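You operate a simulated robot arm through the tools that you are given. There is no shell and no other tool.

Carry out the task below with a simulated robot arm. There is one attempt and no reset: what you move stays moved.

Task
Plump and square the cushions on the footstool and the tray table.
Fine: the purple cushion on the footstool, the cream cushion on the tray table; push each square where it lies; pat each till its dent is gone; edges in line with the top under it.
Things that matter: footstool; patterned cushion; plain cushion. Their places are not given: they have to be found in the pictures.

The check looks at the end state, three seconds after you hand in, the way a careful person would. Anything else that was tipped, shoved, dropped, spilled or broken makes it a failure.

Robot
A 6-joint arm with a two-finger parallel gripper, fixed in place. Base frame: the origin is on the floor under the middle of its stand, x ahead of it, y to its left, z up. Readings come in m, rad, newtons and seconds.
It reaches about 1.347 m from its shoulder. Its first joint turns from -2.897 to 2.897 rad. Payload 3.91 kg.
The TCP is the grasp point between the finger pads, 0.03 m short of the fingertips. In the tool frame z runs along the fingers and y along their closing line. The gripper opens to 0.11 m. The fingers are 0.02 m wide and 0.01 m thick; the gripper's body (0.048 by 0.112 m) begins 0.055 m behind the TCP.
Orientation is that of the tool frame in the base frame, as [roll, pitch, yaw] about the fixed x, y, z axes, in that order (R = Rz(yaw) Ry(pitch) Rx(roll)). With the fingers straight down and closing along the base's y, the tool's x points along the base's -x, its y along +y and its z along -z.

Tools
- The arm moves only by the tool arm_command. Its arguments are lists of equal length, an entry for each row: "travel": the shift along the base's x, y, z in m, a list of three; "turn": the turn, a rotation vector about the base's x, y, z in rad, a list of three. In form: {"travel": [[x, y, z], ...], "turn": [[ax, ay, az], ...]}. A call has 1 to 20 rows; each row is the pose to reach, as a shift and turn from the pose commanded when the call began. "claw" is the finger opening in m, from 0 to 0.11, set as the call begins (left out, the last holds). Rows are played at 5 a second. More than 0.05 m and 0.15 rad between two rows, or a gripper value outside its range, and nothing of the call is played. Where a pose cannot be reached the arm comes as near as it can. A force on the tool above 90 N (or 10 N above the force at the start of the call, whichever is more), or a blocked arm, ends the call early, and 0.2 s more pass. Each finger travels about 0.108 m/s and halts on what it meets, pressing with about 33 N; the grip force reading is that of the motor and also rises with nothing between the fingers. The clock runs only during rows and for 0.2 s after the last one: add rows that repeat a pose to give the fingers time. The reply holds the time, the measured pose of the TCP, the force on the tool along the base axes, the opening and the grip force, in the units named above and with some noise, with the torque about the TCP (base axes, N m) and any sound that the robot's microphone picked up.
- Cameras (640 x 400 px; columns grow to the right, rows downward): "scene" is fixed at [0.0497, -0.6511, 1.3168]; the picture's right is [0.33, -0.94, 0.00], its down [-0.51, -0.18, -0.84] and it looks along [0.79, 0.28, -0.54] (base axes); focal length 333 px, centre (320, 200). "wrist" rides on the gripper at [0.072, 0.017, -0.103] in the tool frame; the picture's right is [-0.23, 0.97, 0.00], its down [-0.76, -0.18, -0.62] and it looks along [-0.61, -0.14, 0.78] (tool axes); focal length 222 px, centre (320, 200).
- snapshot(camera): a new picture of that camera. The clock stands still meanwhile.
- measure_at(camera, pixels): for up to 12 pixels [column, row] of the newest picture of that camera ("zoom" is the newest enlarged one), the place [x, y, z] in the base frame of the surface seen there, good to about 0.002 m. The clock stands still meanwhile.
- enlarge(camera, box): a new picture of the part [left, top, right, bottom] of that camera's present view, enlarged. The clock stands still meanwhile.
- finish_job(): hands the job in; it is judged then, once.

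Open the gripper and draw the arm clear of the work before you hand the job in, unless the task says otherwise.

The tools are called after "Call:" by a JSON object that holds its "fn" and its "kwargs". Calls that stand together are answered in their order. arm_command: Moves the arm, as the interface text tells. Its arguments: {"type":"object","properties":{"travel":{"type":"array"},"turn":{"type":"array"},"claw":{"type":"number"}},"required":["travel","turn"]} The other tools are called the same way: snapshot (camera) takes a picture; measure_at (camera, pixels) gives the place of the surface under pixels of a picture; enlarge (camera, box) takes an enlarged picture of a part of a camera's view; finish_job () hands the job in.

At the start:

```text
t: 0.0
eef_pos: [0.6791, -0.0137, 0.9854]
orientation: [3.142, -0.002, 3.141]
contact_force: [0.8, -0.3, 0.1]
torque: [-0.01, 0.0, 0.01]
width: 0.1102
grasp_force: 0.1
```

scene: 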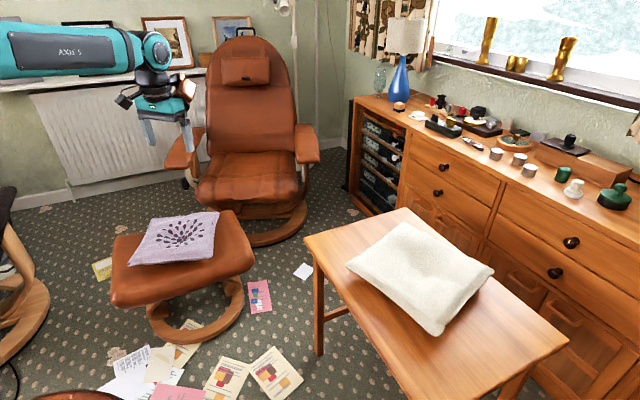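
wrist: 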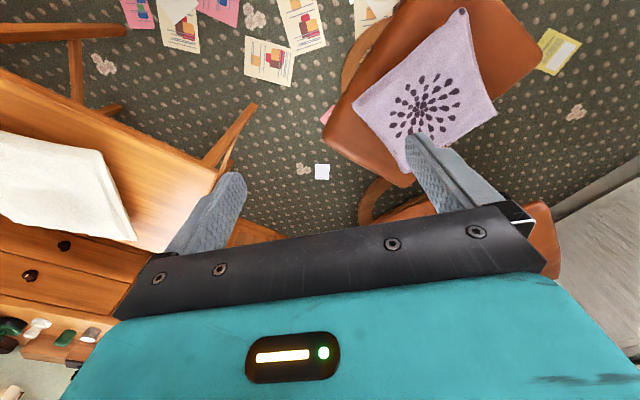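

The scene shows the purple cushion on the footstool around (175,238) and the cream cushion on the tray table around (420,275). I'll enlarge both to see the corners and the dents.

Call:
{"fn": "enlarge", "kwargs": {"camera": "scene", "box": [90, 190, 270, 320]}}

Call:
{"fn": "measure_at", "kwargs": {"camera": "scene", "pixels": [[158, 216], [219, 213], [212, 259], [130, 262], [180, 235], [112, 300], [112, 240], [240, 214], [254, 264], [125, 236], [230, 225], [180, 275]]}}

```text
3.08 times, centred on (180, 255) of scene
```

zoom: 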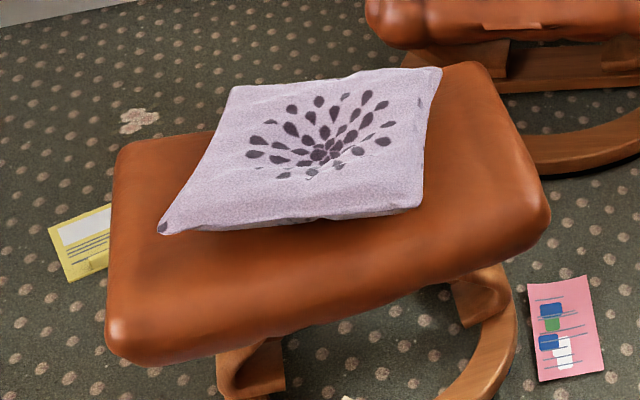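

```text
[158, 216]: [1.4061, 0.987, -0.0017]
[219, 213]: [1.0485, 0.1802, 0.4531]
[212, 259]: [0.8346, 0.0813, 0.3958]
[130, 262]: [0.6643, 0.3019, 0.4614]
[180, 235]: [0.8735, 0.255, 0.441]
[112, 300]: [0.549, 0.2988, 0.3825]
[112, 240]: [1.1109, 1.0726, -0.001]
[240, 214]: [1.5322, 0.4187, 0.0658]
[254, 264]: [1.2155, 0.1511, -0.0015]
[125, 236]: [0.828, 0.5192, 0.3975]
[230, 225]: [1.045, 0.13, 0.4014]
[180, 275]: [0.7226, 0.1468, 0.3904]
```

The zoom shows cushion corners near (232,88), (437,70), (418,205), (165,230) and a dent in the middle near (320,150). I measure the cushion and stool outline in the zoom.

Call:
{"fn": "measure_at", "kwargs": {"camera": "zoom", "pixels": [[236, 90], [435, 73], [415, 203], [167, 228], [320, 150], [320, 200], [280, 110], [380, 90], [230, 180], [400, 150], [340, 115], [290, 150]]}}

Call:
{"fn": "measure_at", "kwargs": {"camera": "zoom", "pixels": [[120, 160], [118, 250], [115, 310], [200, 330], [300, 308], [400, 278], [500, 245], [535, 215], [520, 150], [490, 80], [465, 68], [150, 145]]}}

Call:
{"fn": "measure_at", "kwargs": {"camera": "scene", "pixels": [[403, 224], [490, 268], [437, 333], [350, 265], [420, 275], [410, 206], [306, 237], [565, 345], [380, 250], [450, 260], [430, 300], [400, 262]]}}

Call:
{"fn": "enlarge", "kwargs": {"camera": "scene", "box": [290, 190, 580, 400]}}

```text
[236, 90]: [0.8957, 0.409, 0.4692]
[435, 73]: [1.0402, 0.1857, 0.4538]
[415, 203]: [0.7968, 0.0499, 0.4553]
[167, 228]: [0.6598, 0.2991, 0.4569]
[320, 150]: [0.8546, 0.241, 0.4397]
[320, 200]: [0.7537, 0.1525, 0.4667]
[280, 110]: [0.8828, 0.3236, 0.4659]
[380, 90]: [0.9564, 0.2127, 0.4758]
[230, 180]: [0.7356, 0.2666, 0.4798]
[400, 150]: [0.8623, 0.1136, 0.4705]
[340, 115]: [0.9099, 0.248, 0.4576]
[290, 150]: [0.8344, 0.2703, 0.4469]
```

```text
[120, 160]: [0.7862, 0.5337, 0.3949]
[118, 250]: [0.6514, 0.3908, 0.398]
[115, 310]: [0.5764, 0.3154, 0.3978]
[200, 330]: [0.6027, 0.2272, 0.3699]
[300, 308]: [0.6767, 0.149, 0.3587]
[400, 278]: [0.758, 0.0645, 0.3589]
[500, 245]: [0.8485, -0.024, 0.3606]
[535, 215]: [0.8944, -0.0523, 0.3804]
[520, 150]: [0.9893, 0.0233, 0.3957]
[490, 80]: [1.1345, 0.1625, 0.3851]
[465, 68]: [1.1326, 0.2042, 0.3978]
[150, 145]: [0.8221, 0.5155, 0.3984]
```

```text
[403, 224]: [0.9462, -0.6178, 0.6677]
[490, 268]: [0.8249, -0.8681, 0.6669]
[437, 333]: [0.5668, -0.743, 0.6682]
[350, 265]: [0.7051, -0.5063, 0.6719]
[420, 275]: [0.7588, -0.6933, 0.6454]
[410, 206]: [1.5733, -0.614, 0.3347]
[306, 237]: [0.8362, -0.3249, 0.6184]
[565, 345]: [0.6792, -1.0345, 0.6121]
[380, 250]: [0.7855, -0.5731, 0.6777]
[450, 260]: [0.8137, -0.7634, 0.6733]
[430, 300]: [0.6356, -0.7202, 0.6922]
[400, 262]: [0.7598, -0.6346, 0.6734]
```

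```text
1.90 times, centred on (435, 295) of scene
```

zoom: 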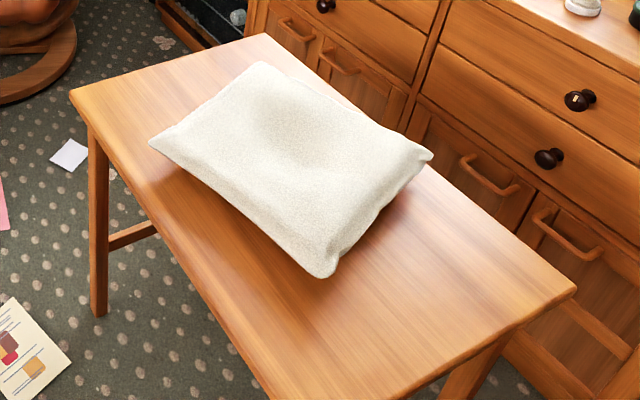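

The cream cushion's dent looks to be around (285,125) in this zoom, with its corners at (262,65), (430,155), (325,272), (152,143). I measure the dent area and the table's edges.

Call:
{"fn": "measure_at", "kwargs": {"camera": "zoom", "pixels": [[262, 66], [428, 155], [325, 270], [155, 144], [290, 125], [290, 160], [330, 140], [250, 125], [290, 90], [230, 150], [340, 180], [370, 150]]}}

Call:
{"fn": "measure_at", "kwargs": {"camera": "zoom", "pixels": [[76, 92], [120, 152], [160, 213], [200, 275], [240, 338], [265, 37], [220, 51], [160, 69], [110, 84], [310, 66], [480, 205], [560, 278]]}}

Call:
{"fn": "snapshot", "kwargs": {"camera": "wrist"}}

```text
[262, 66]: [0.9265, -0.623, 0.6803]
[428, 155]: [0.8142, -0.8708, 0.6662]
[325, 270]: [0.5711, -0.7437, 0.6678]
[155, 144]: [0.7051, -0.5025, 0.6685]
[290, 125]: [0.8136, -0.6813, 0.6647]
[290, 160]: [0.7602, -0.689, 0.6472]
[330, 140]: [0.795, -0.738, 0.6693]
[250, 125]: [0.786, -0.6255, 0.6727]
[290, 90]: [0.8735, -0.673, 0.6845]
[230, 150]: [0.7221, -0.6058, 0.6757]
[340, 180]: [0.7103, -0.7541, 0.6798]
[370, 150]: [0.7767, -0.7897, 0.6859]
```

```text
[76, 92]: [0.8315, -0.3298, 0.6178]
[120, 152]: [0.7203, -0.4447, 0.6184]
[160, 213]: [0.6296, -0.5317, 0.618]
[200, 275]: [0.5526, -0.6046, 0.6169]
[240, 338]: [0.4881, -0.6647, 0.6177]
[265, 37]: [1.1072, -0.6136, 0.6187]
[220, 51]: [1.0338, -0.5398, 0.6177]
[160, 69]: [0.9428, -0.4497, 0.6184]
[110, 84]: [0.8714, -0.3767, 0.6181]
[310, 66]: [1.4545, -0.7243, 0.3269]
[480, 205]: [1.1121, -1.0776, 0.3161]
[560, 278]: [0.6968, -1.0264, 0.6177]
```

```text
taken
```

wrist: 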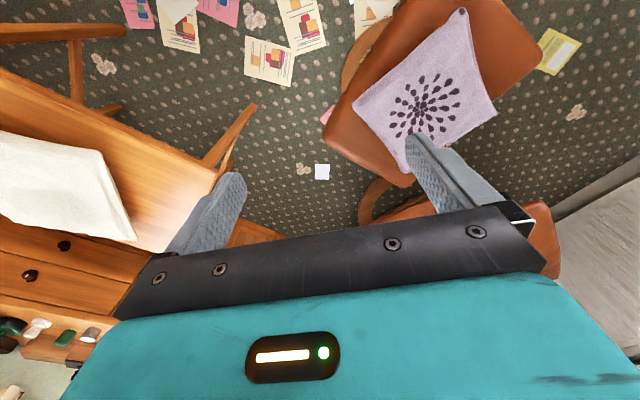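

The stool's edges run at about 45° while the purple cushion lies at about 29°, centred at (0.848,0.236), so it needs about +16° (counter-clockwise). The table is also at about 45° and the cream cushion at about 63°, so it needs about -18°. I close the fingers and come down in front of the purple cushion's near-right corner, with the tool turned 45°.

Call:
{"fn": "arm_command", "kwargs": {"travel": [[0.006, 0.009, -0.043], [0.012, 0.018, -0.086], [0.018, 0.026, -0.128], [0.024, 0.035, -0.171], [0.029, 0.044, -0.214], [0.035, 0.053, -0.257], [0.041, 0.061, -0.3], [0.047, 0.07, -0.342], [0.053, 0.079, -0.385], [0.053, 0.079, -0.385]], "turn": [[0, 0, 0.087], [0, 0, 0.175], [0, 0, 0.262], [0, 0, 0.349], [0, 0, 0.436], [0, 0, 0.524], [0, 0, 0.611], [0, 0, 0.698], [0, 0, 0.785], [0, 0, 0.785]], "claw": 0}}

Call:
{"fn": "snapshot", "kwargs": {"camera": "wrist"}}

Call:
{"fn": "snapshot", "kwargs": {"camera": "scene"}}

```text
t: 2.2
eef_pos: [0.7331, 0.0662, 0.5991]
orientation: [3.142, 0.0, -2.356]
contact_force: [0.3, 0.7, -0.5]
torque: [0.01, -0.01, 0.0]
width: 0.0
grasp_force: 33.4
```

```text
taken
```

wrist: 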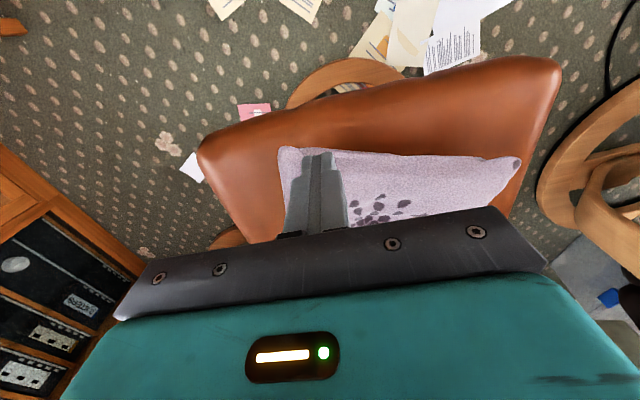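

```text
taken
```

scene: 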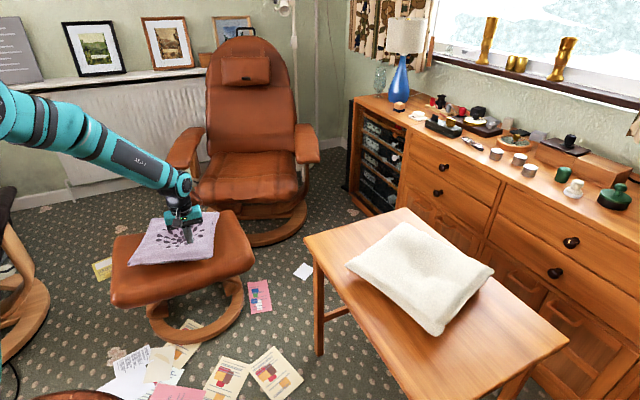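

The closed fingers hang at (0.733,0.066,0.599), just in front of the near-right corner, which shows at (283,150) in the wrist view. I measure the near edge in this view.

Call:
{"fn": "measure_at", "kwargs": {"camera": "wrist", "pixels": [[283, 152], [300, 152], [340, 153], [380, 156], [420, 158], [460, 160], [500, 161], [518, 162], [310, 135], [400, 130], [480, 110], [300, 200]]}}

```text
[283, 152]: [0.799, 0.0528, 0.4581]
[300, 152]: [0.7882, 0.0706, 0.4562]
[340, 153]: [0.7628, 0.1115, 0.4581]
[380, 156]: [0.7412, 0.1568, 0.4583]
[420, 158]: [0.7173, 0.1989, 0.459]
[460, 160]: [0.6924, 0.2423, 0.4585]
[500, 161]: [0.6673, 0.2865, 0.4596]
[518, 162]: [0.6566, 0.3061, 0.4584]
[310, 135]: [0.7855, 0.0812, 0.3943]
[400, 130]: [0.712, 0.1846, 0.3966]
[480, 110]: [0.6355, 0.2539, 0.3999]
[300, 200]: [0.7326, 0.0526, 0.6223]
```

The near edge runs from (0.799,0.053) to (0.657,0.306), at -60.7°, so the cushion's yaw is 29.3°. I go down to fingertip height about 0.422, clear of the edge, and then push slowly inward near the corner.

Call:
{"fn": "arm_command", "kwargs": {"travel": [[0, 0, -0.04], [0, 0, -0.08], [0, 0, -0.12], [0, 0, -0.147], [0.017, 0.01, -0.147], [0.03, 0.017, -0.147], [0.039, 0.022, -0.147], [0.043, 0.0245, -0.147], [0.047, 0.027, -0.147], [0.051, 0.0295, -0.147]], "turn": [[0, 0, 0], [0, 0, 0], [0, 0, 0], [0, 0, 0], [0, 0, 0], [0, 0, 0], [0, 0, 0], [0, 0, 0], [0, 0, 0], [0, 0, 0]], "claw": 0}}

Call:
{"fn": "snapshot", "kwargs": {"camera": "wrist"}}

Call:
{"fn": "enlarge", "kwargs": {"camera": "scene", "box": [90, 190, 270, 320]}}

```text
t: 4.4
eef_pos: [0.7829, 0.097, 0.4531]
orientation: [-3.14, -0.002, -2.357]
contact_force: [-1.3, -1.1, 1.4]
torque: [0.0, 0.01, -0.03]
width: 0.0001
grasp_force: 33.3
```

```text
taken
```

wrist: 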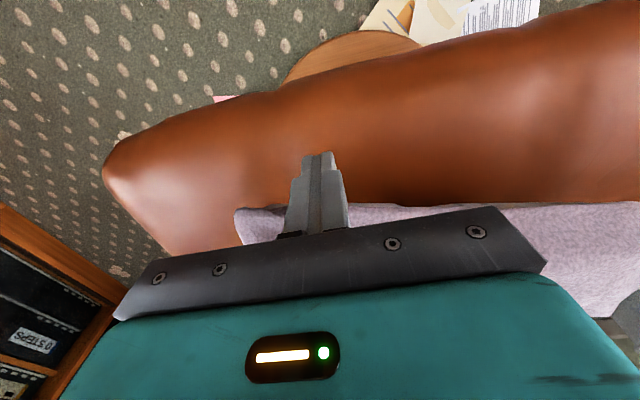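

```text
3.08 times, centred on (180, 255) of scene
```

zoom: 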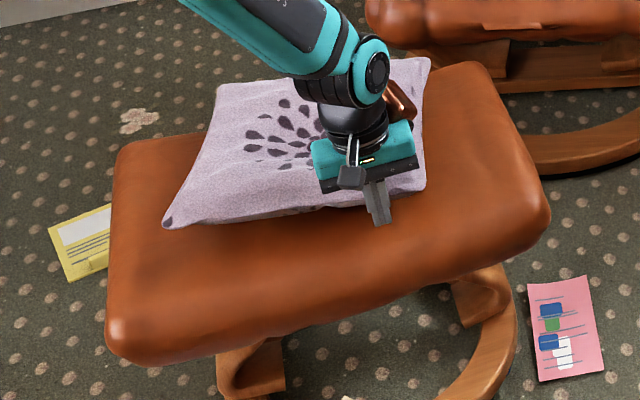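

The push moved the cushion with only about 2 N. I measure its visible corners in the zoom at (220,88), (428,60), (425,188), (168,224) to see how far it turned.

Call:
{"fn": "measure_at", "kwargs": {"camera": "zoom", "pixels": [[220, 90], [427, 62], [422, 184], [170, 222], [220, 216], [300, 205]]}}

Call:
{"fn": "measure_at", "kwargs": {"camera": "wrist", "pixels": [[238, 214], [260, 210], [400, 206], [500, 208], [600, 206], [630, 206], [320, 155]]}}

```text
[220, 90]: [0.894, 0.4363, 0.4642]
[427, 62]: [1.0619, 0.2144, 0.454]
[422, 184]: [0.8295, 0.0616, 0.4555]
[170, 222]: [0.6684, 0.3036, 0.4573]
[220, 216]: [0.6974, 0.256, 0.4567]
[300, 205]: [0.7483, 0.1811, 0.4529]
```

```text
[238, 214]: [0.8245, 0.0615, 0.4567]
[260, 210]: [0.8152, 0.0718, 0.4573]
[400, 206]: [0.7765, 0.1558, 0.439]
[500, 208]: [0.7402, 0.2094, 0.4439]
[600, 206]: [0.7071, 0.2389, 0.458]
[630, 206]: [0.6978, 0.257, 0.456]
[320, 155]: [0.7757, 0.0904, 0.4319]
```

The cushion is now at about 33.6° yaw with its centre near (0.863,0.254): it turned about +4.5° and slid about 0.024 m away from the front. I back off, lift, cross over the cushion and come down beyond the far edge, outside the far-left corner at (0.894,0.436).

Call:
{"fn": "arm_command", "kwargs": {"travel": [[-0.025, -0.018, 0.0], [-0.025, -0.018, 0.04], [-0.025, -0.018, 0.085], [-0.025, -0.018, 0.13], [0.0, 0.02, 0.13], [0.02, 0.06, 0.13], [0.04, 0.1, 0.13], [0.06, 0.14, 0.13], [0.08, 0.18, 0.13], [0.1, 0.22, 0.13], [0.12, 0.26, 0.13], [0.14, 0.3, 0.13], [0.162, 0.345, 0.13], [0.162, 0.345, 0.13]], "turn": [[0, 0, 0], [0, 0, 0], [0, 0, 0], [0, 0, 0], [0, 0, 0], [0, 0, 0], [0, 0, 0], [0, 0, 0], [0, 0, 0], [0, 0, 0], [0, 0, 0], [0, 0, 0], [0, 0, 0], [0, 0, 0]], "claw": 0}}

Call:
{"fn": "snapshot", "kwargs": {"camera": "wrist"}}

Call:
{"fn": "enlarge", "kwargs": {"camera": "scene", "box": [90, 190, 270, 320]}}

```text
t: 7.4
eef_pos: [0.9457, 0.4441, 0.5833]
orientation: [3.14, 0.0, -2.358]
contact_force: [0.3, -0.2, -0.9]
torque: [-0.01, 0.04, 0.0]
width: 0.0
grasp_force: 32.8
```

```text
taken
```

wrist: 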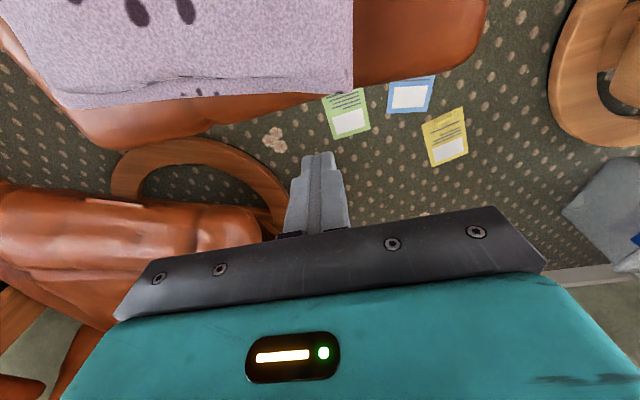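

```text
3.08 times, centred on (180, 255) of scene
```

zoom: 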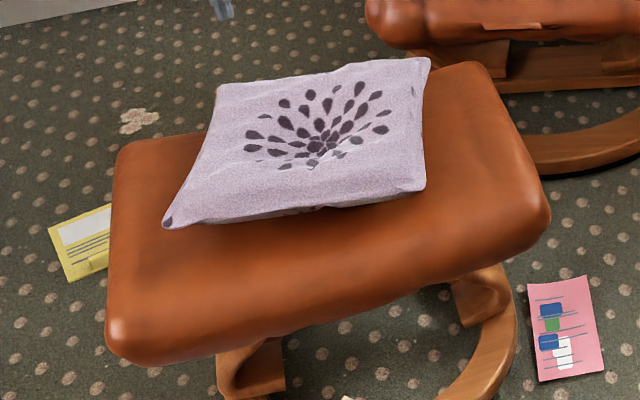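

The finger is beyond the far edge, and corner A shows at (350,92) in the wrist view. I measure the far edge before lowering.

Call:
{"fn": "measure_at", "kwargs": {"camera": "wrist", "pixels": [[349, 90], [330, 91], [290, 93], [240, 96], [190, 100], [130, 105], [70, 107], [351, 30], [250, 105], [320, 156]]}}

Call:
{"fn": "measure_at", "kwargs": {"camera": "zoom", "pixels": [[220, 88], [428, 61], [423, 186], [168, 224]]}}

```text
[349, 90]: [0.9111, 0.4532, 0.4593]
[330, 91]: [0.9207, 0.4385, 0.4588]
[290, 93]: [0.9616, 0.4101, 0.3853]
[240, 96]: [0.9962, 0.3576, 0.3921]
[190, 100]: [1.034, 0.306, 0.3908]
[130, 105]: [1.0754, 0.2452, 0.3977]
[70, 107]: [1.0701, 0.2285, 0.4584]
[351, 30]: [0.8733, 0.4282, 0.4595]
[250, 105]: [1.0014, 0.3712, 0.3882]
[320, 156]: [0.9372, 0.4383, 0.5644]
```

```text
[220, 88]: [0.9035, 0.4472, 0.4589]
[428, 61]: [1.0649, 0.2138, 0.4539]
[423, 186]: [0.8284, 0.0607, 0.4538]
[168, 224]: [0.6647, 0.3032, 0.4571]
```

Corner A is at (0.911,0.453) and B at (1.072,0.225). I move slightly outward, lower to fingertip height about 0.422, and push back toward the robot about 0.02 m in from corner A.

Call:
{"fn": "arm_command", "kwargs": {"travel": [[0.006, 0.013, 0.0], [0.006, 0.013, -0.045], [0.006, 0.013, -0.09], [0.006, 0.013, -0.131], [-0.007, 0.003, -0.131], [-0.012, -0.002, -0.131], [-0.017, -0.006, -0.131], [-0.022, -0.01, -0.131], [-0.026, -0.014, -0.131], [-0.03, -0.018, -0.131], [-0.034, -0.022, -0.131]], "turn": [[0, 0, 0], [0, 0, 0], [0, 0, 0], [0, 0, 0], [0, 0, 0], [0, 0, 0], [0, 0, 0], [0, 0, 0], [0, 0, 0], [0, 0, 0], [0, 0, 0]], "claw": 0}}

Call:
{"fn": "snapshot", "kwargs": {"camera": "wrist"}}

Call:
{"fn": "enlarge", "kwargs": {"camera": "scene", "box": [90, 190, 270, 320]}}

```text
t: 9.8
eef_pos: [0.9112, 0.4188, 0.4517]
orientation: [-3.141, -0.002, -2.358]
contact_force: [0.5, 1.3, 0.1]
torque: [0.01, 0.03, -0.03]
width: 0.0002
grasp_force: 33.3
```

```text
taken
```

wrist: 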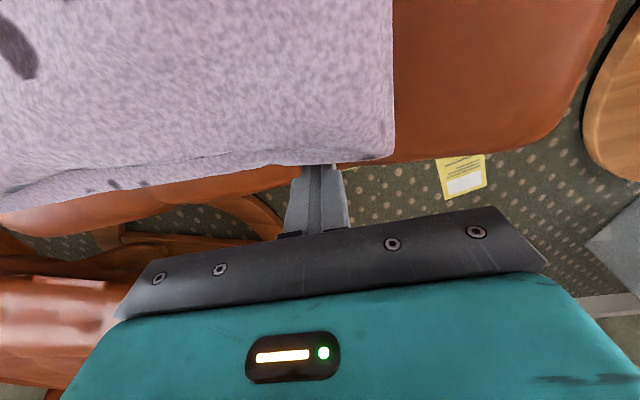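

```text
3.08 times, centred on (180, 255) of scene
```

zoom: 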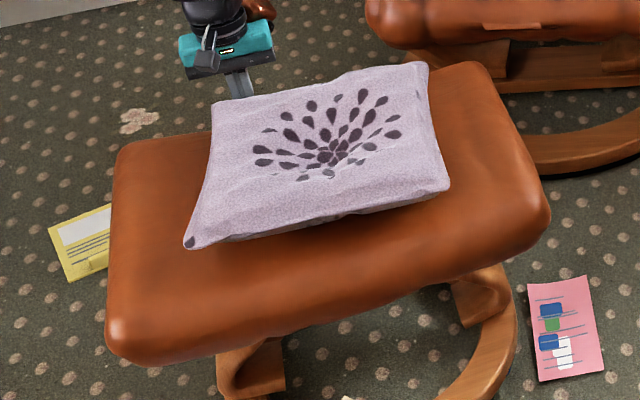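

The cushion turned further; corners now show at (215,104), (427,64), (448,188), (187,245) in the zoom. I measure them.

Call:
{"fn": "measure_at", "kwargs": {"camera": "zoom", "pixels": [[214, 103], [426, 64], [447, 186], [189, 243], [250, 235], [320, 220], [390, 205], [213, 160], [436, 120]]}}

Call:
{"fn": "measure_at", "kwargs": {"camera": "wrist", "pixels": [[391, 156], [375, 159], [340, 163], [280, 163], [200, 176], [130, 190], [60, 202], [392, 100], [391, 40]]}}

```text
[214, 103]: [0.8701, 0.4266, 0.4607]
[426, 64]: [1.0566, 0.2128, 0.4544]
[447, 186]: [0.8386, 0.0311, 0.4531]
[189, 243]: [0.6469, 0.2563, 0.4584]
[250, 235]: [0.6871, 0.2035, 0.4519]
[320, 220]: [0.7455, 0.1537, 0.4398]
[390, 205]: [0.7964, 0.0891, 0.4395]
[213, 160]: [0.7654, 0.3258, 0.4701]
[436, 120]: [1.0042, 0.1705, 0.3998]
```

```text
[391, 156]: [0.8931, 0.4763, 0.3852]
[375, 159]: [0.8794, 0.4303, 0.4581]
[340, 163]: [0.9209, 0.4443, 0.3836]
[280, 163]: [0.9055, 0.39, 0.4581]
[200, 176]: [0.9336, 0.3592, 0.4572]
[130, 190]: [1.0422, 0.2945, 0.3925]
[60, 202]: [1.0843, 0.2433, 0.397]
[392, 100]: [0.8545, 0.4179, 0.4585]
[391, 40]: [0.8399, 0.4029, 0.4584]
```

The cushion is now at about 39.5° with its centre back near (0.853,0.234), so about 5–6° remain. I cross back to the front and give a shorter push near corner C at (0.839,0.031).

Call:
{"fn": "arm_command", "kwargs": {"travel": [[0.028, 0.023, 0.0], [0.028, 0.023, 0.045], [0.028, 0.023, 0.09], [0.028, 0.023, 0.13], [0.013, -0.022, 0.13], [-0.002, -0.067, 0.13], [-0.017, -0.112, 0.13], [-0.032, -0.157, 0.13], [-0.047, -0.202, 0.13], [-0.062, -0.247, 0.13], [-0.077, -0.292, 0.13], [-0.092, -0.337, 0.13], [-0.105, -0.37, 0.13], [-0.117, -0.399, 0.13], [-0.117, -0.399, 0.09], [-0.117, -0.399, 0.045], [-0.117, -0.399, 0.0], [-0.117, -0.399, 0.0]], "turn": [[0, 0, 0], [0, 0, 0], [0, 0, 0], [0, 0, 0], [0, 0, 0], [0, 0, 0], [0, 0, 0], [0, 0, 0], [0, 0, 0], [0, 0, 0], [0, 0, 0], [0, 0, 0], [0, 0, 0], [0, 0, 0], [0, 0, 0], [0, 0, 0], [0, 0, 0], [0, 0, 0]], "claw": 0}}

Call:
{"fn": "arm_command", "kwargs": {"travel": [[0.011, 0.01, 0], [0.019, 0.017, 0], [0.023, 0.021, 0], [0.027, 0.0245, 0], [0.03, 0.0275, 0], [0.034, 0.031, 0], [0.034, 0.031, 0]], "turn": [[0, 0, 0], [0, 0, 0], [0, 0, 0], [0, 0, 0], [0, 0, 0], [0, 0, 0], [0, 0, 0]], "claw": 0}}

Call:
{"fn": "snapshot", "kwargs": {"camera": "wrist"}}

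Call:
{"fn": "enlarge", "kwargs": {"camera": "scene", "box": [90, 190, 270, 320]}}

```text
t: 13.6
eef_pos: [0.7958, 0.0191, 0.4541]
orientation: [-3.14, 0.0, -2.357]
contact_force: [-0.4, 0.1, -0.7]
torque: [0.02, -0.07, -0.01]
width: 0.0
grasp_force: 33.1
```

```text
t: 15.2
eef_pos: [0.8295, 0.0504, 0.4525]
orientation: [3.141, 0.0, -2.358]
contact_force: [-1.0, -0.9, -0.5]
torque: [0.0, 0.0, 0.0]
width: 0.0
grasp_force: 33.0
```

```text
taken
```

wrist: 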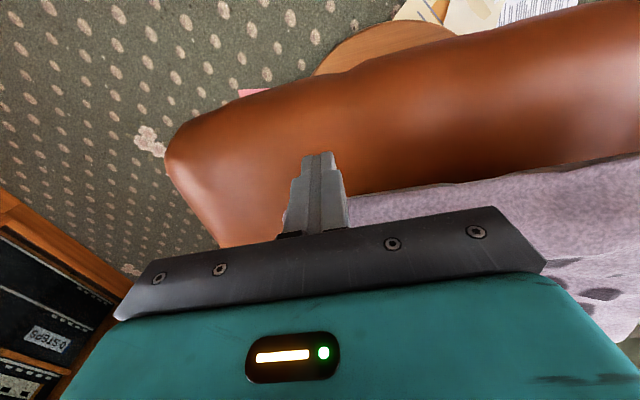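

```text
3.08 times, centred on (180, 255) of scene
```

zoom: 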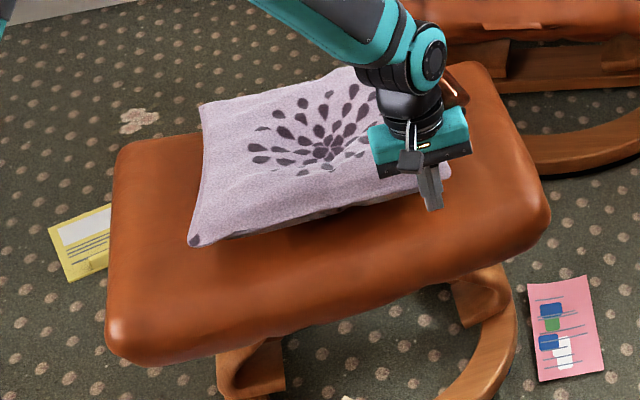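

The push at C is done with about 1.5 N. I back off, lift, and move across to the far side above corner A so that the scene camera can see the cushion.

Call:
{"fn": "arm_command", "kwargs": {"travel": [[-0.02, -0.02, 0.0], [-0.02, -0.02, 0.045], [-0.02, -0.02, 0.09], [-0.02, -0.02, 0.13], [-0.005, 0.025, 0.13], [0.01, 0.07, 0.13], [0.025, 0.115, 0.13], [0.04, 0.16, 0.13], [0.055, 0.205, 0.13], [0.07, 0.25, 0.13], [0.085, 0.295, 0.13], [0.095, 0.34, 0.13], [0.105, 0.385, 0.13], [0.11, 0.42, 0.13], [0.11, 0.42, 0.13]], "turn": [[0, 0, 0], [0, 0, 0], [0, 0, 0], [0, 0, 0], [0, 0, 0], [0, 0, 0], [0, 0, 0], [0, 0, 0], [0, 0, 0], [0, 0, 0], [0, 0, 0], [0, 0, 0], [0, 0, 0], [0, 0, 0], [0, 0, 0]], "claw": 0}}

Call:
{"fn": "snapshot", "kwargs": {"camera": "wrist"}}

Call:
{"fn": "enlarge", "kwargs": {"camera": "scene", "box": [90, 190, 270, 320]}}

```text
t: 18.4
eef_pos: [0.9385, 0.4718, 0.5772]
orientation: [-3.14, 0.002, -2.357]
contact_force: [-0.1, 0.5, 0.2]
torque: [-0.01, -0.03, 0.03]
width: 0.0
grasp_force: 33.1
```

```text
taken
```

wrist: 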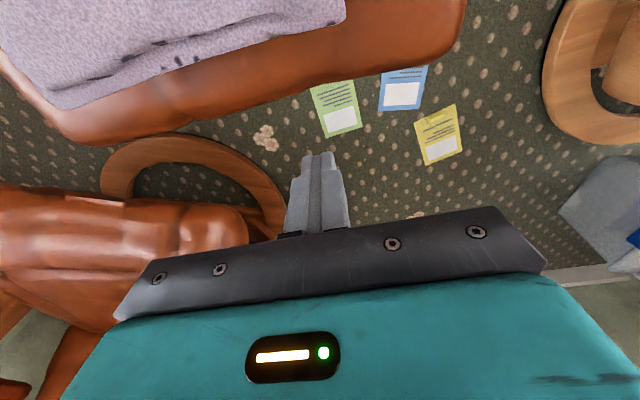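

```text
3.08 times, centred on (180, 255) of scene
```

zoom: 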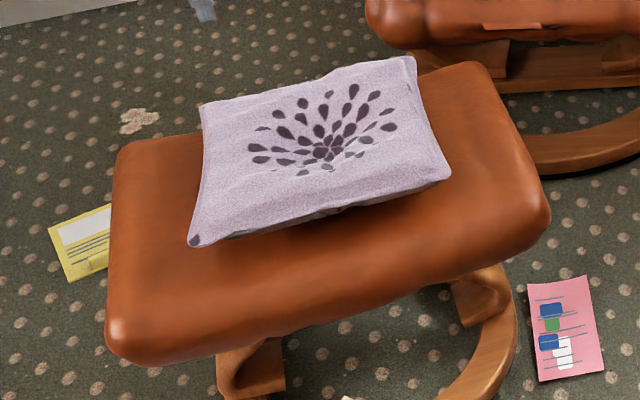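

The corners now show at (203,103), (414,60), (448,175), (193,243) in the zoom. I measure them, plus the far edge and the stool edge in the wrist view.

Call:
{"fn": "measure_at", "kwargs": {"camera": "zoom", "pixels": [[204, 104], [413, 61], [448, 174], [194, 241], [260, 231], [330, 213], [400, 195], [199, 170], [430, 118]]}}

Call:
{"fn": "measure_at", "kwargs": {"camera": "wrist", "pixels": [[344, 14], [320, 26], [280, 37], [220, 56], [150, 80], [86, 104], [450, 55], [400, 68], [300, 96], [200, 123], [130, 140], [350, 82]]}}

```text
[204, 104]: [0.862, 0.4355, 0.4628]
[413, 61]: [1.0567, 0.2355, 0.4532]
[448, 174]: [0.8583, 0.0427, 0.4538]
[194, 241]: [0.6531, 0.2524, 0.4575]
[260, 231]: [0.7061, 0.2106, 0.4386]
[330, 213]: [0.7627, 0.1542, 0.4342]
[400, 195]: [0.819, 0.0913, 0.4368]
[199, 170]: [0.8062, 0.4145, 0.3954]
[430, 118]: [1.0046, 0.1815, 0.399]
```

```text
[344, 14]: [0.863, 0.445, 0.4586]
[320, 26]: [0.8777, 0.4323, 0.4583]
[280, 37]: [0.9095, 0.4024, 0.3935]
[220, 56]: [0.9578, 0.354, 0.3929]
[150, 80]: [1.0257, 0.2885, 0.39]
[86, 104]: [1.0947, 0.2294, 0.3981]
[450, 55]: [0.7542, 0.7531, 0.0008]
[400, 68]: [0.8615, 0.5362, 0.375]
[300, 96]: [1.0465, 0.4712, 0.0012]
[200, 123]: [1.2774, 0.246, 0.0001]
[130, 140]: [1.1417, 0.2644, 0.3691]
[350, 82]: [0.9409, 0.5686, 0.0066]
```

The cushion is now at about 43.3° with its centre near (0.858,0.243), so a last small push at A of about 2° should both finish the turn and bring it back a centimetre. I position beyond A, lower, and push about 0.011 m after contact.

Call:
{"fn": "arm_command", "kwargs": {"travel": [[-0.033, -0.018, 0.0], [-0.033, -0.018, -0.045], [-0.033, -0.018, -0.09], [-0.033, -0.018, -0.13], [-0.043, -0.028, -0.13], [-0.049, -0.034, -0.13], [-0.053, -0.038, -0.13], [-0.056, -0.041, -0.13], [-0.059, -0.044, -0.13], [-0.059, -0.044, -0.13], [-0.03, -0.015, -0.13], [-0.03, -0.015, -0.09], [-0.03, -0.015, -0.045], [-0.03, -0.015, 0.0], [-0.01, 0.01, 0.0], [0.0, 0.04, 0.0]], "turn": [[0, 0, 0], [0, 0, 0], [0, 0, 0], [0, 0, 0], [0, 0, 0], [0, 0, 0], [0, 0, 0], [0, 0, 0], [0, 0, 0], [0, 0, 0], [0, 0, 0], [0, 0, 0], [0, 0, 0], [0, 0, 0], [0, 0, 0], [0, 0, 0]], "claw": 0}}

Call:
{"fn": "snapshot", "kwargs": {"camera": "wrist"}}

Call:
{"fn": "enlarge", "kwargs": {"camera": "scene", "box": [90, 190, 270, 320]}}

```text
t: 21.8
eef_pos: [0.9397, 0.5077, 0.5835]
orientation: [3.141, 0.001, -2.359]
contact_force: [0.8, 0.5, 1.0]
torque: [0.06, 0.0, 0.03]
width: 0.0
grasp_force: 33.2
```

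```text
taken
```

wrist: 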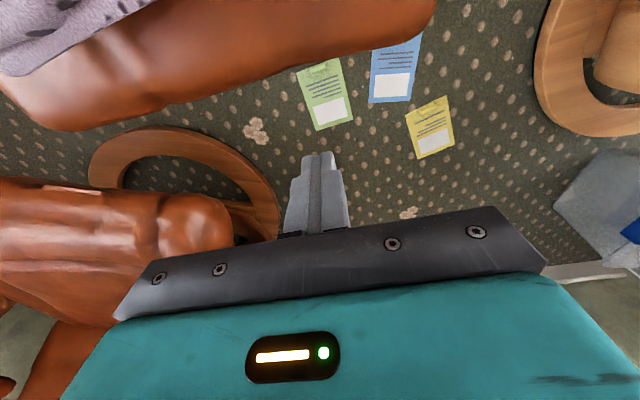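

```text
3.08 times, centred on (180, 255) of scene
```

zoom: 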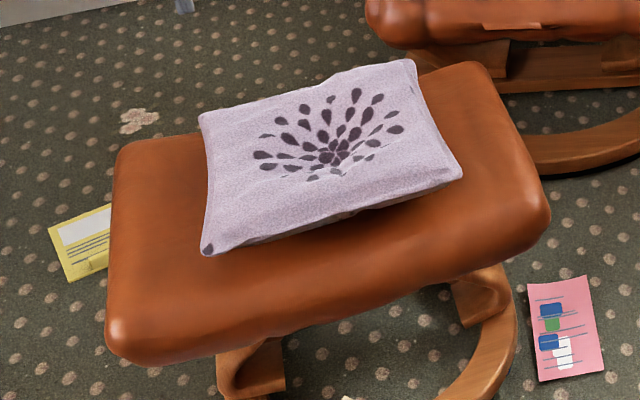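

The corners are now at about (201,114), (411,63), (460,175), (207,251). I take a tighter zoom for a more careful measurement of cushion and stool.

Call:
{"fn": "measure_at", "kwargs": {"camera": "zoom", "pixels": [[201, 115], [411, 63], [460, 174], [208, 250], [202, 150], [204, 200], [260, 239], [330, 221], [400, 200], [250, 101], [330, 81], [430, 105]]}}

Call:
{"fn": "enlarge", "kwargs": {"camera": "scene", "box": [135, 200, 245, 275]}}

```text
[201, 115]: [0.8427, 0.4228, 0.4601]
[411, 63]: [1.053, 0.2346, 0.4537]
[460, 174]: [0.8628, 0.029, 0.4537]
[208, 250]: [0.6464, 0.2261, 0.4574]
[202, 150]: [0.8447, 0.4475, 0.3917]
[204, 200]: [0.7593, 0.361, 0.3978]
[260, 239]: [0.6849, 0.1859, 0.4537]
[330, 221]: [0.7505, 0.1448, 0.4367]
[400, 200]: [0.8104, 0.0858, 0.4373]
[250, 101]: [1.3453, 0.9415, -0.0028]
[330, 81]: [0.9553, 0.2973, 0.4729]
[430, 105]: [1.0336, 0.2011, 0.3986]
```

```text
5.33 times, centred on (190, 238) of scene
```

zoom: 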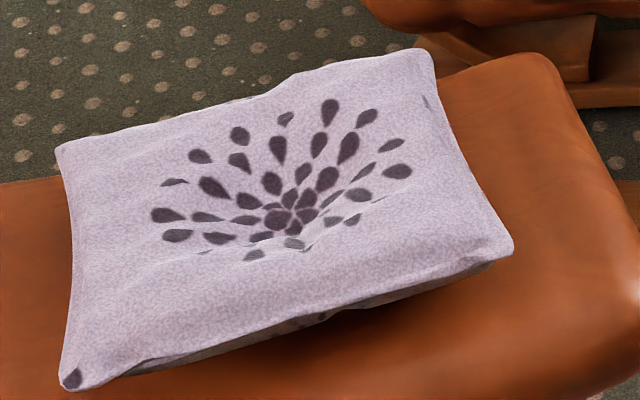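

I re-measure the corners in this tighter zoom at (58,146), (431,53), (511,250), (66,387), and take a wider zoom for the stool's edges.

Call:
{"fn": "measure_at", "kwargs": {"camera": "zoom", "pixels": [[60, 148], [430, 55], [510, 250], [68, 385], [66, 265], [150, 364], [250, 335], [350, 305], [450, 270], [470, 150], [450, 105], [290, 215]]}}

Call:
{"fn": "enlarge", "kwargs": {"camera": "scene", "box": [100, 200, 260, 310]}}

```text
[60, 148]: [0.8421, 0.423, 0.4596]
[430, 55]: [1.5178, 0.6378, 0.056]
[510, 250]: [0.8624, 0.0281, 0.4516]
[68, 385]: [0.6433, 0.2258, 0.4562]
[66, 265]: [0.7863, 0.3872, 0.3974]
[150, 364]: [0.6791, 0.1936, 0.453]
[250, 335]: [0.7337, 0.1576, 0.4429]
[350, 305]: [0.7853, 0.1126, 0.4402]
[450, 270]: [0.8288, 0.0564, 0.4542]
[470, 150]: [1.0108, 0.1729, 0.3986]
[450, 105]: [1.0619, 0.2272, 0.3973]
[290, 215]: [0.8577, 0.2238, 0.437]
```

```text
3.64 times, centred on (180, 255) of scene
```

zoom: 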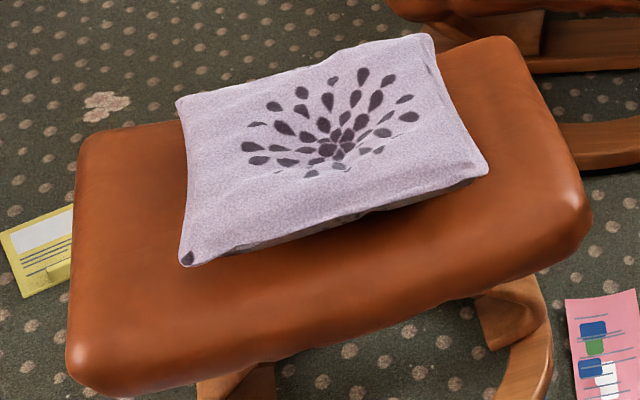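

I measure points along the stool's left silhouette, its front silhouette and its right silhouette for a precise stool angle.

Call:
{"fn": "measure_at", "kwargs": {"camera": "zoom", "pixels": [[80, 165], [77, 200], [74, 240], [71, 290], [69, 330], [150, 384], [250, 363], [350, 333], [450, 300], [540, 78], [560, 125], [578, 170]]}}

Call:
{"fn": "measure_at", "kwargs": {"camera": "scene", "pixels": [[306, 236], [312, 246], [335, 281], [350, 304], [365, 327], [380, 350], [395, 373], [330, 231], [360, 222], [385, 214], [560, 352], [567, 342]]}}

```text
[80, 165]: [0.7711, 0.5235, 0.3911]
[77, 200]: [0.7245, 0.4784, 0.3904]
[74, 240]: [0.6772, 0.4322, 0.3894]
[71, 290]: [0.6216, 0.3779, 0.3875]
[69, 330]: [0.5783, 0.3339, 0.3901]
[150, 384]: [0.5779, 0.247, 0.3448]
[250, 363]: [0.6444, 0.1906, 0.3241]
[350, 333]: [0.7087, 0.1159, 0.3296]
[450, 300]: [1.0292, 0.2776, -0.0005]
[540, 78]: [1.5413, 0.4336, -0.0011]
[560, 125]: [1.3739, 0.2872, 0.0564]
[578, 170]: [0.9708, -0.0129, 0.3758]
```

```text
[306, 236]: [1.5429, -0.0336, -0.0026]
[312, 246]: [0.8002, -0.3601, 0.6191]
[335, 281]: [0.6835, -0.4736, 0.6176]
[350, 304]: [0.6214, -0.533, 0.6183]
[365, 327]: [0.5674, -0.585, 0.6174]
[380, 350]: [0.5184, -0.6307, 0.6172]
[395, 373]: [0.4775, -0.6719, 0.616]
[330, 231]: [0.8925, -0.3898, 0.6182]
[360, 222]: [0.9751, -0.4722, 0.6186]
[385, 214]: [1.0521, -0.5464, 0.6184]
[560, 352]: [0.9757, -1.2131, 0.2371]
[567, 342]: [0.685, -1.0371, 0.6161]
```

The stool edge measures about 44.5–45°, the cushion about 47°, with its centre near (0.851,0.228); a small trim can follow later. First I try patting: I move over the dent at (0.857,0.225) and come down gently to see the force and the effect.

Call:
{"fn": "arm_command", "kwargs": {"travel": [[-0.012, -0.04, 0.0], [-0.024, -0.08, 0.0], [-0.036, -0.12, 0.0], [-0.048, -0.16, 0.0], [-0.06, -0.2, 0.0], [-0.072, -0.244, 0.0], [-0.082, -0.284, 0.0], [-0.082, -0.284, -0.04], [-0.082, -0.284, -0.08], [-0.082, -0.284, -0.105], [-0.082, -0.284, -0.115], [-0.082, -0.284, -0.122]], "turn": [[0, 0, 0], [0, 0, 0], [0, 0, 0], [0, 0, 0], [0, 0, 0], [0, 0, 0], [0, 0, 0], [0, 0, 0], [0, 0, 0], [0, 0, 0], [0, 0, 0], [0, 0, 0]], "claw": 0}}

Call:
{"fn": "enlarge", "kwargs": {"camera": "scene", "box": [100, 200, 260, 310]}}

```text
t: 23.8
eef_pos: [0.8623, 0.2267, 0.5317]
orientation: [-3.132, 0.014, -2.355]
contact_force: [-12.9, -1.8, 49.3]
torque: [-0.34, 0.71, 0.08]
width: 0.0
grasp_force: 32.8
stopped in row 9: the force on the tool passed its limit at 159 N (the readings are from after the stop); the commanded pose is now the measured one
```

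```text
3.64 times, centred on (180, 255) of scene
```

zoom: 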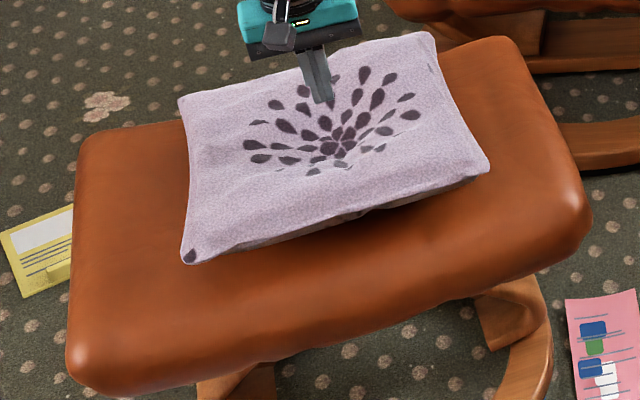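

The tool met something firm with its tip at about z=0.50, above the visible surface, with 159 N because I came down too fast. I lift straight up right away and look at the cushion.

Call:
{"fn": "arm_command", "kwargs": {"travel": [[0, 0, 0.02], [0, 0, 0.05], [0, 0, 0.08], [0, 0, 0.08]], "turn": [[0, 0, 0], [0, 0, 0], [0, 0, 0], [0, 0, 0]], "claw": 0}}

Call:
{"fn": "enlarge", "kwargs": {"camera": "scene", "box": [100, 200, 260, 310]}}

Call:
{"fn": "snapshot", "kwargs": {"camera": "wrist"}}

Call:
{"fn": "snapshot", "kwargs": {"camera": "scene"}}

```text
t: 24.8
eef_pos: [0.8587, 0.2275, 0.6075]
orientation: [-3.137, 0.01, -2.357]
contact_force: [-0.3, 0.2, -0.3]
torque: [-0.02, -0.02, 0.01]
width: 0.0
grasp_force: 32.9
```

```text
3.64 times, centred on (180, 255) of scene
```

zoom: 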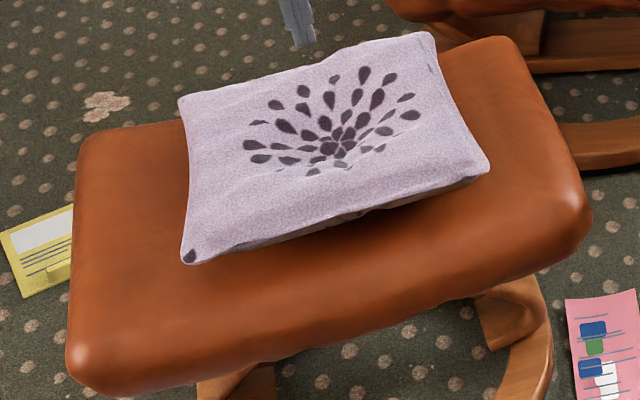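

```text
taken
```

wrist: 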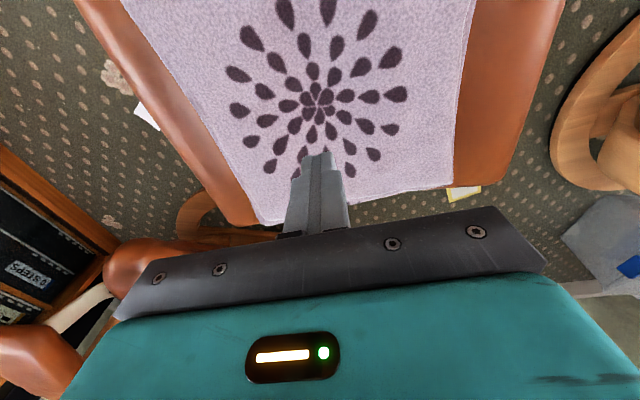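

```text
taken
```

scene: 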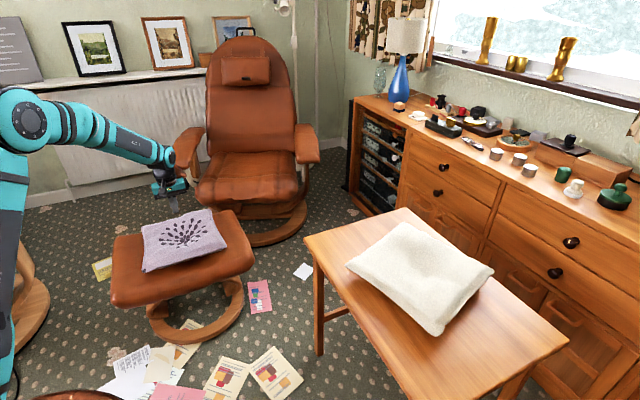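

The cushion and stool look unmoved. I measure the dent and the rims again, and the corners, to see whether this first contact changed the dent.

Call:
{"fn": "measure_at", "kwargs": {"camera": "wrist", "pixels": [[316, 103], [316, 85], [340, 110], [290, 110], [250, 60], [400, 60], [260, 150], [400, 150], [250, 205], [440, 180], [260, 222], [452, 186]]}}

Call:
{"fn": "measure_at", "kwargs": {"camera": "zoom", "pixels": [[181, 101], [433, 34], [487, 169], [186, 261], [338, 148], [300, 150], [380, 130], [340, 110], [330, 190], [240, 200], [440, 130], [400, 70]]}}

```text
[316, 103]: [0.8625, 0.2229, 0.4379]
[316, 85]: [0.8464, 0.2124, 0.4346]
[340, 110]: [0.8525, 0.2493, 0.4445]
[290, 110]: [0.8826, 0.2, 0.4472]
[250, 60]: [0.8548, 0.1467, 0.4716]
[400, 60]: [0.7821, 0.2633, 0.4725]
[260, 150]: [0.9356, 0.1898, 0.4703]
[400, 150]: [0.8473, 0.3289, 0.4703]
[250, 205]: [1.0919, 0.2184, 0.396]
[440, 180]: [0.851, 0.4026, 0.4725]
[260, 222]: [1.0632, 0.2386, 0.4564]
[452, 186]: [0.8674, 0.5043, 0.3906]
```

```text
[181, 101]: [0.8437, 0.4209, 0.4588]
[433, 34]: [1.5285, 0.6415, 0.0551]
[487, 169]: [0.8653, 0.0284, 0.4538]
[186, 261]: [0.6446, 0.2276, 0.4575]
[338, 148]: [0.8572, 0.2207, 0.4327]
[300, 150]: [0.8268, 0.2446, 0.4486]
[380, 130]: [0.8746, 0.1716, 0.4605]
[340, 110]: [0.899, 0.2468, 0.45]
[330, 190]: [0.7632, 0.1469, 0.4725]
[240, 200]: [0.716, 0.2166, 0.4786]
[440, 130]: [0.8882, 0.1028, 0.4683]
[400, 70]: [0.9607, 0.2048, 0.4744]
```

The dent is unchanged (centre about 0.435, rims about 0.473) and nothing else moved. Now I try a much gentler pat: down slowly in small steps to the contact height of about TCP 0.53, reading the force.

Call:
{"fn": "arm_command", "kwargs": {"travel": [[-0.003, -0.001, -0.02], [-0.006, -0.001, -0.04], [-0.006, -0.001, -0.055], [-0.006, -0.001, -0.064], [-0.006, -0.001, -0.069], [-0.006, -0.001, -0.073], [-0.006, -0.001, -0.076], [-0.006, -0.001, -0.079], [-0.006, -0.001, -0.082]], "turn": [[-0.0035, 0.0134, 0], [-0.0035, 0.0134, 0], [-0.0035, 0.0134, 0], [-0.0035, 0.0134, 0], [-0.0035, 0.0134, 0], [-0.0035, 0.0134, 0], [-0.0035, 0.0134, 0], [-0.0035, 0.0134, 0], [-0.0035, 0.0134, 0]], "claw": 0}}

Call:
{"fn": "enlarge", "kwargs": {"camera": "scene", "box": [100, 200, 260, 310]}}

```text
t: 26.8
eef_pos: [0.8541, 0.2255, 0.531]
orientation: [-3.138, 0.003, -2.355]
contact_force: [-27.1, -4.9, 86.1]
torque: [-0.28, 0.96, 0.02]
width: 0.0
grasp_force: 32.8
```

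```text
3.64 times, centred on (180, 255) of scene
```

zoom: 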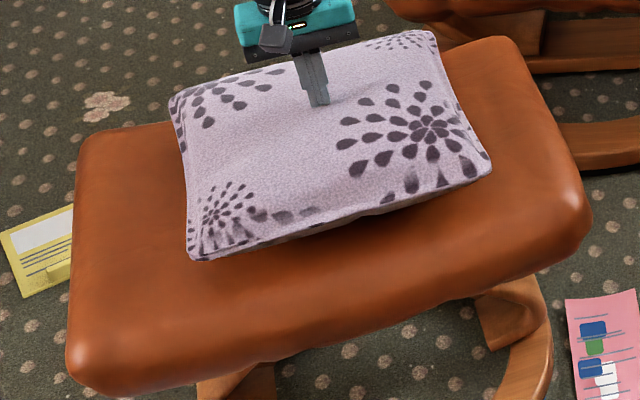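

The cushion's look changed: the surface under the finger is raised and the dent is no longer there. The press reads 86 N, so I lift straight off and look again.

Call:
{"fn": "arm_command", "kwargs": {"travel": [[0, 0, 0.01], [0, 0, 0.03], [0, 0, 0.07], [0, 0, 0.08]], "turn": [[0, 0, 0], [0, 0, 0], [0, 0, 0], [0, 0, 0]], "claw": 0}}

Call:
{"fn": "enlarge", "kwargs": {"camera": "scene", "box": [100, 200, 260, 310]}}

Call:
{"fn": "snapshot", "kwargs": {"camera": "wrist"}}

```text
t: 27.8
eef_pos: [0.8534, 0.2237, 0.6037]
orientation: [3.141, -0.002, -2.356]
contact_force: [-0.7, -0.2, -0.2]
torque: [0.02, -0.03, -0.01]
width: 0.0
grasp_force: 33.3
```

```text
3.64 times, centred on (180, 255) of scene
```

zoom: 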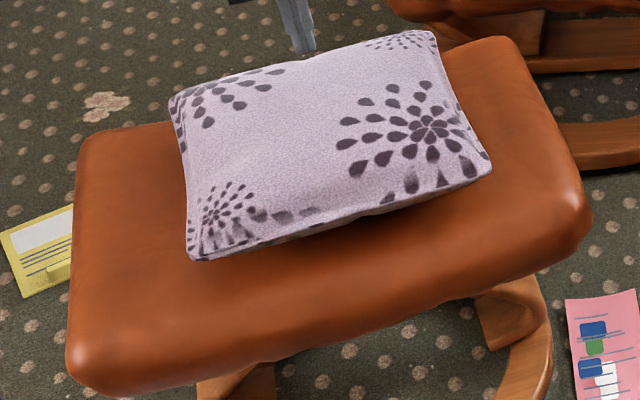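

```text
taken
```

wrist: 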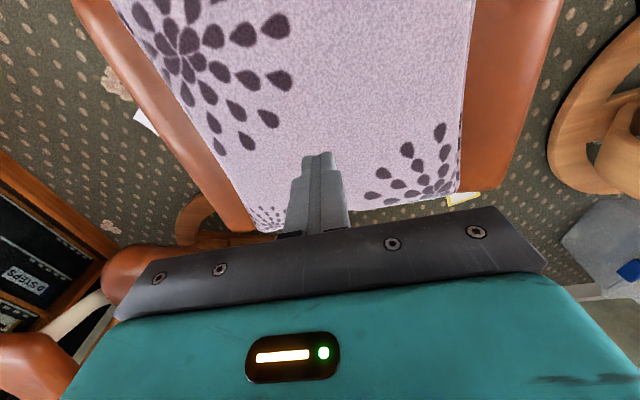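

The purple cushion now looks plump and smooth. I measure its top surface for any remaining dent and its new corners at (172,103), (433,34), (489,166), (192,257).

Call:
{"fn": "measure_at", "kwargs": {"camera": "zoom", "pixels": [[173, 104], [431, 36], [488, 166], [193, 256], [330, 140], [290, 150], [380, 120], [330, 100], [320, 180], [240, 180], [430, 120], [240, 120]]}}

Call:
{"fn": "measure_at", "kwargs": {"camera": "wrist", "pixels": [[255, 222], [265, 228], [458, 185], [463, 120], [467, 60], [470, 10], [220, 165], [180, 100], [140, 30], [320, 100], [330, 60], [440, 190]]}}

```text
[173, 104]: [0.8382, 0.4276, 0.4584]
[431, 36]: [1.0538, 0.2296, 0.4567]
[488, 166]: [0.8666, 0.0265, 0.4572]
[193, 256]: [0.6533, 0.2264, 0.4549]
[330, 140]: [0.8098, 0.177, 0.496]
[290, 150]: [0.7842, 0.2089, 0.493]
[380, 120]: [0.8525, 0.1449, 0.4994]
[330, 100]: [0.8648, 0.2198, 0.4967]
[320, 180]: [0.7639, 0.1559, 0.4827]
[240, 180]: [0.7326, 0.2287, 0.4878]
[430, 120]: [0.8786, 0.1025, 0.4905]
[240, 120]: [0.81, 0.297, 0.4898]
```

```text
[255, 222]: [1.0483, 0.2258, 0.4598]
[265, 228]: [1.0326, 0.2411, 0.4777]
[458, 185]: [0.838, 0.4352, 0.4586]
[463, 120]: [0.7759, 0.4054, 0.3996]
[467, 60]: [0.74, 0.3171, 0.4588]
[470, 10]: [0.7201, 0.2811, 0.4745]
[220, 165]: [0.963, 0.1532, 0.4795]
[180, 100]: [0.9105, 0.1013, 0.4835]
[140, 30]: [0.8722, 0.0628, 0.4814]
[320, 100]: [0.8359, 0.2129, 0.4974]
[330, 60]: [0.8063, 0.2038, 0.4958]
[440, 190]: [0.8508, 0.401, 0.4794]
```

The dent is gone (centre now about 0.497, a smooth crown). The cushion reads 47.3° at centre (0.853,0.228), about 2.3° past the stool's 45°, so I trim it with a small push on its right edge near corner C (0.867,0.027), toward the stool's other side.

Call:
{"fn": "arm_command", "kwargs": {"travel": [[0.01, -0.04, 0.0], [0.02, -0.08, 0.0], [0.03, -0.125, 0.0], [0.04, -0.17, 0.0], [0.05, -0.208, 0.0], [0.05, -0.208, -0.04], [0.05, -0.208, -0.08], [0.05, -0.208, -0.12], [0.05, -0.208, -0.152], [0.04, -0.198, -0.152], [0.034, -0.192, -0.152], [0.03, -0.188, -0.152], [0.027, -0.185, -0.152], [0.024, -0.182, -0.152], [0.024, -0.182, -0.152], [0.04, -0.198, -0.152], [0.04, -0.198, -0.12], [0.04, -0.198, -0.08], [0.04, -0.198, -0.04], [0.04, -0.198, 0.0]], "turn": [[0, 0, 0], [0, 0, 0], [0, 0, 0], [0, 0, 0], [0, 0, 0], [0, 0, 0], [0, 0, 0], [0, 0, 0], [0, 0, 0], [0, 0, 0], [0, 0, 0], [0, 0, 0], [0, 0, 0], [0, 0, 0], [0, 0, 0], [0, 0, 0], [0, 0, 0], [0, 0, 0], [0, 0, 0], [0, 0, 0]], "claw": 0}}

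Call:
{"fn": "enlarge", "kwargs": {"camera": "scene", "box": [100, 200, 260, 310]}}

Call:
{"fn": "snapshot", "kwargs": {"camera": "wrist"}}

```text
t: 32.0
eef_pos: [0.8944, 0.0234, 0.6038]
orientation: [3.138, -0.004, -2.355]
contact_force: [-0.3, -0.3, -0.3]
torque: [-0.04, 0.04, 0.01]
width: 0.0
grasp_force: 33.2
```

```text
3.64 times, centred on (180, 255) of scene
```

zoom: 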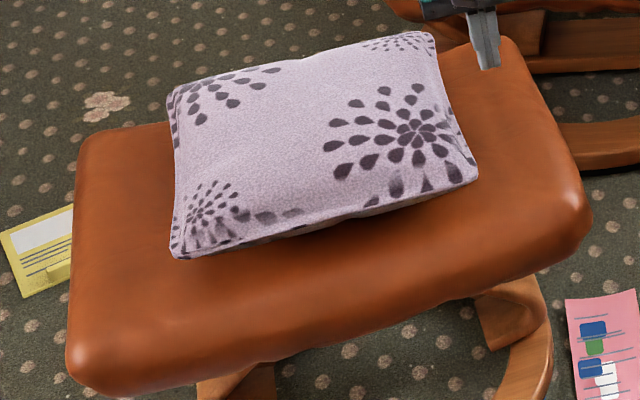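

```text
taken
```

wrist: 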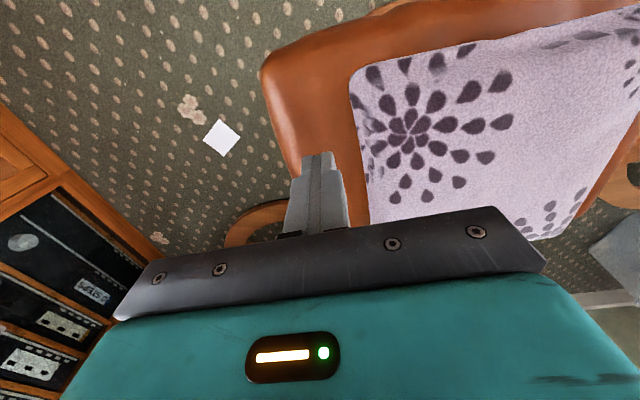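

The cushion moved a little left in the picture; corners now at (168,100), (433,33), (477,172), (174,257). I measure them.

Call:
{"fn": "measure_at", "kwargs": {"camera": "zoom", "pixels": [[170, 101], [431, 36], [475, 172], [176, 255], [168, 99], [433, 33], [478, 173], [173, 257]]}}

Call:
{"fn": "measure_at", "kwargs": {"camera": "wrist", "pixels": [[352, 72], [358, 130], [366, 200], [370, 220], [400, 54], [460, 42], [530, 28], [600, 15], [635, 11]]}}

```text
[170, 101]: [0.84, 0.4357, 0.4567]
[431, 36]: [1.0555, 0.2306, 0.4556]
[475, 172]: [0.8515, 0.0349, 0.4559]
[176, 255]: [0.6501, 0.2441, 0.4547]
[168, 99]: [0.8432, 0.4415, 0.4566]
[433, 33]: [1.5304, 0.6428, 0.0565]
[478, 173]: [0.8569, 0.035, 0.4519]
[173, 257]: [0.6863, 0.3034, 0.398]
```

```text
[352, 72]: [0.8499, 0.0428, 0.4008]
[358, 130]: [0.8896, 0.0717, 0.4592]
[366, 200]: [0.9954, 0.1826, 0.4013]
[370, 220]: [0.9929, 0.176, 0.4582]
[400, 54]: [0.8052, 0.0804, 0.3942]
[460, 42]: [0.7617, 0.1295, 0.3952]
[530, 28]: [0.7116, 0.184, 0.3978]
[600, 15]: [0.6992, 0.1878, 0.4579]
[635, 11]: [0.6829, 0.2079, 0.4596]
```

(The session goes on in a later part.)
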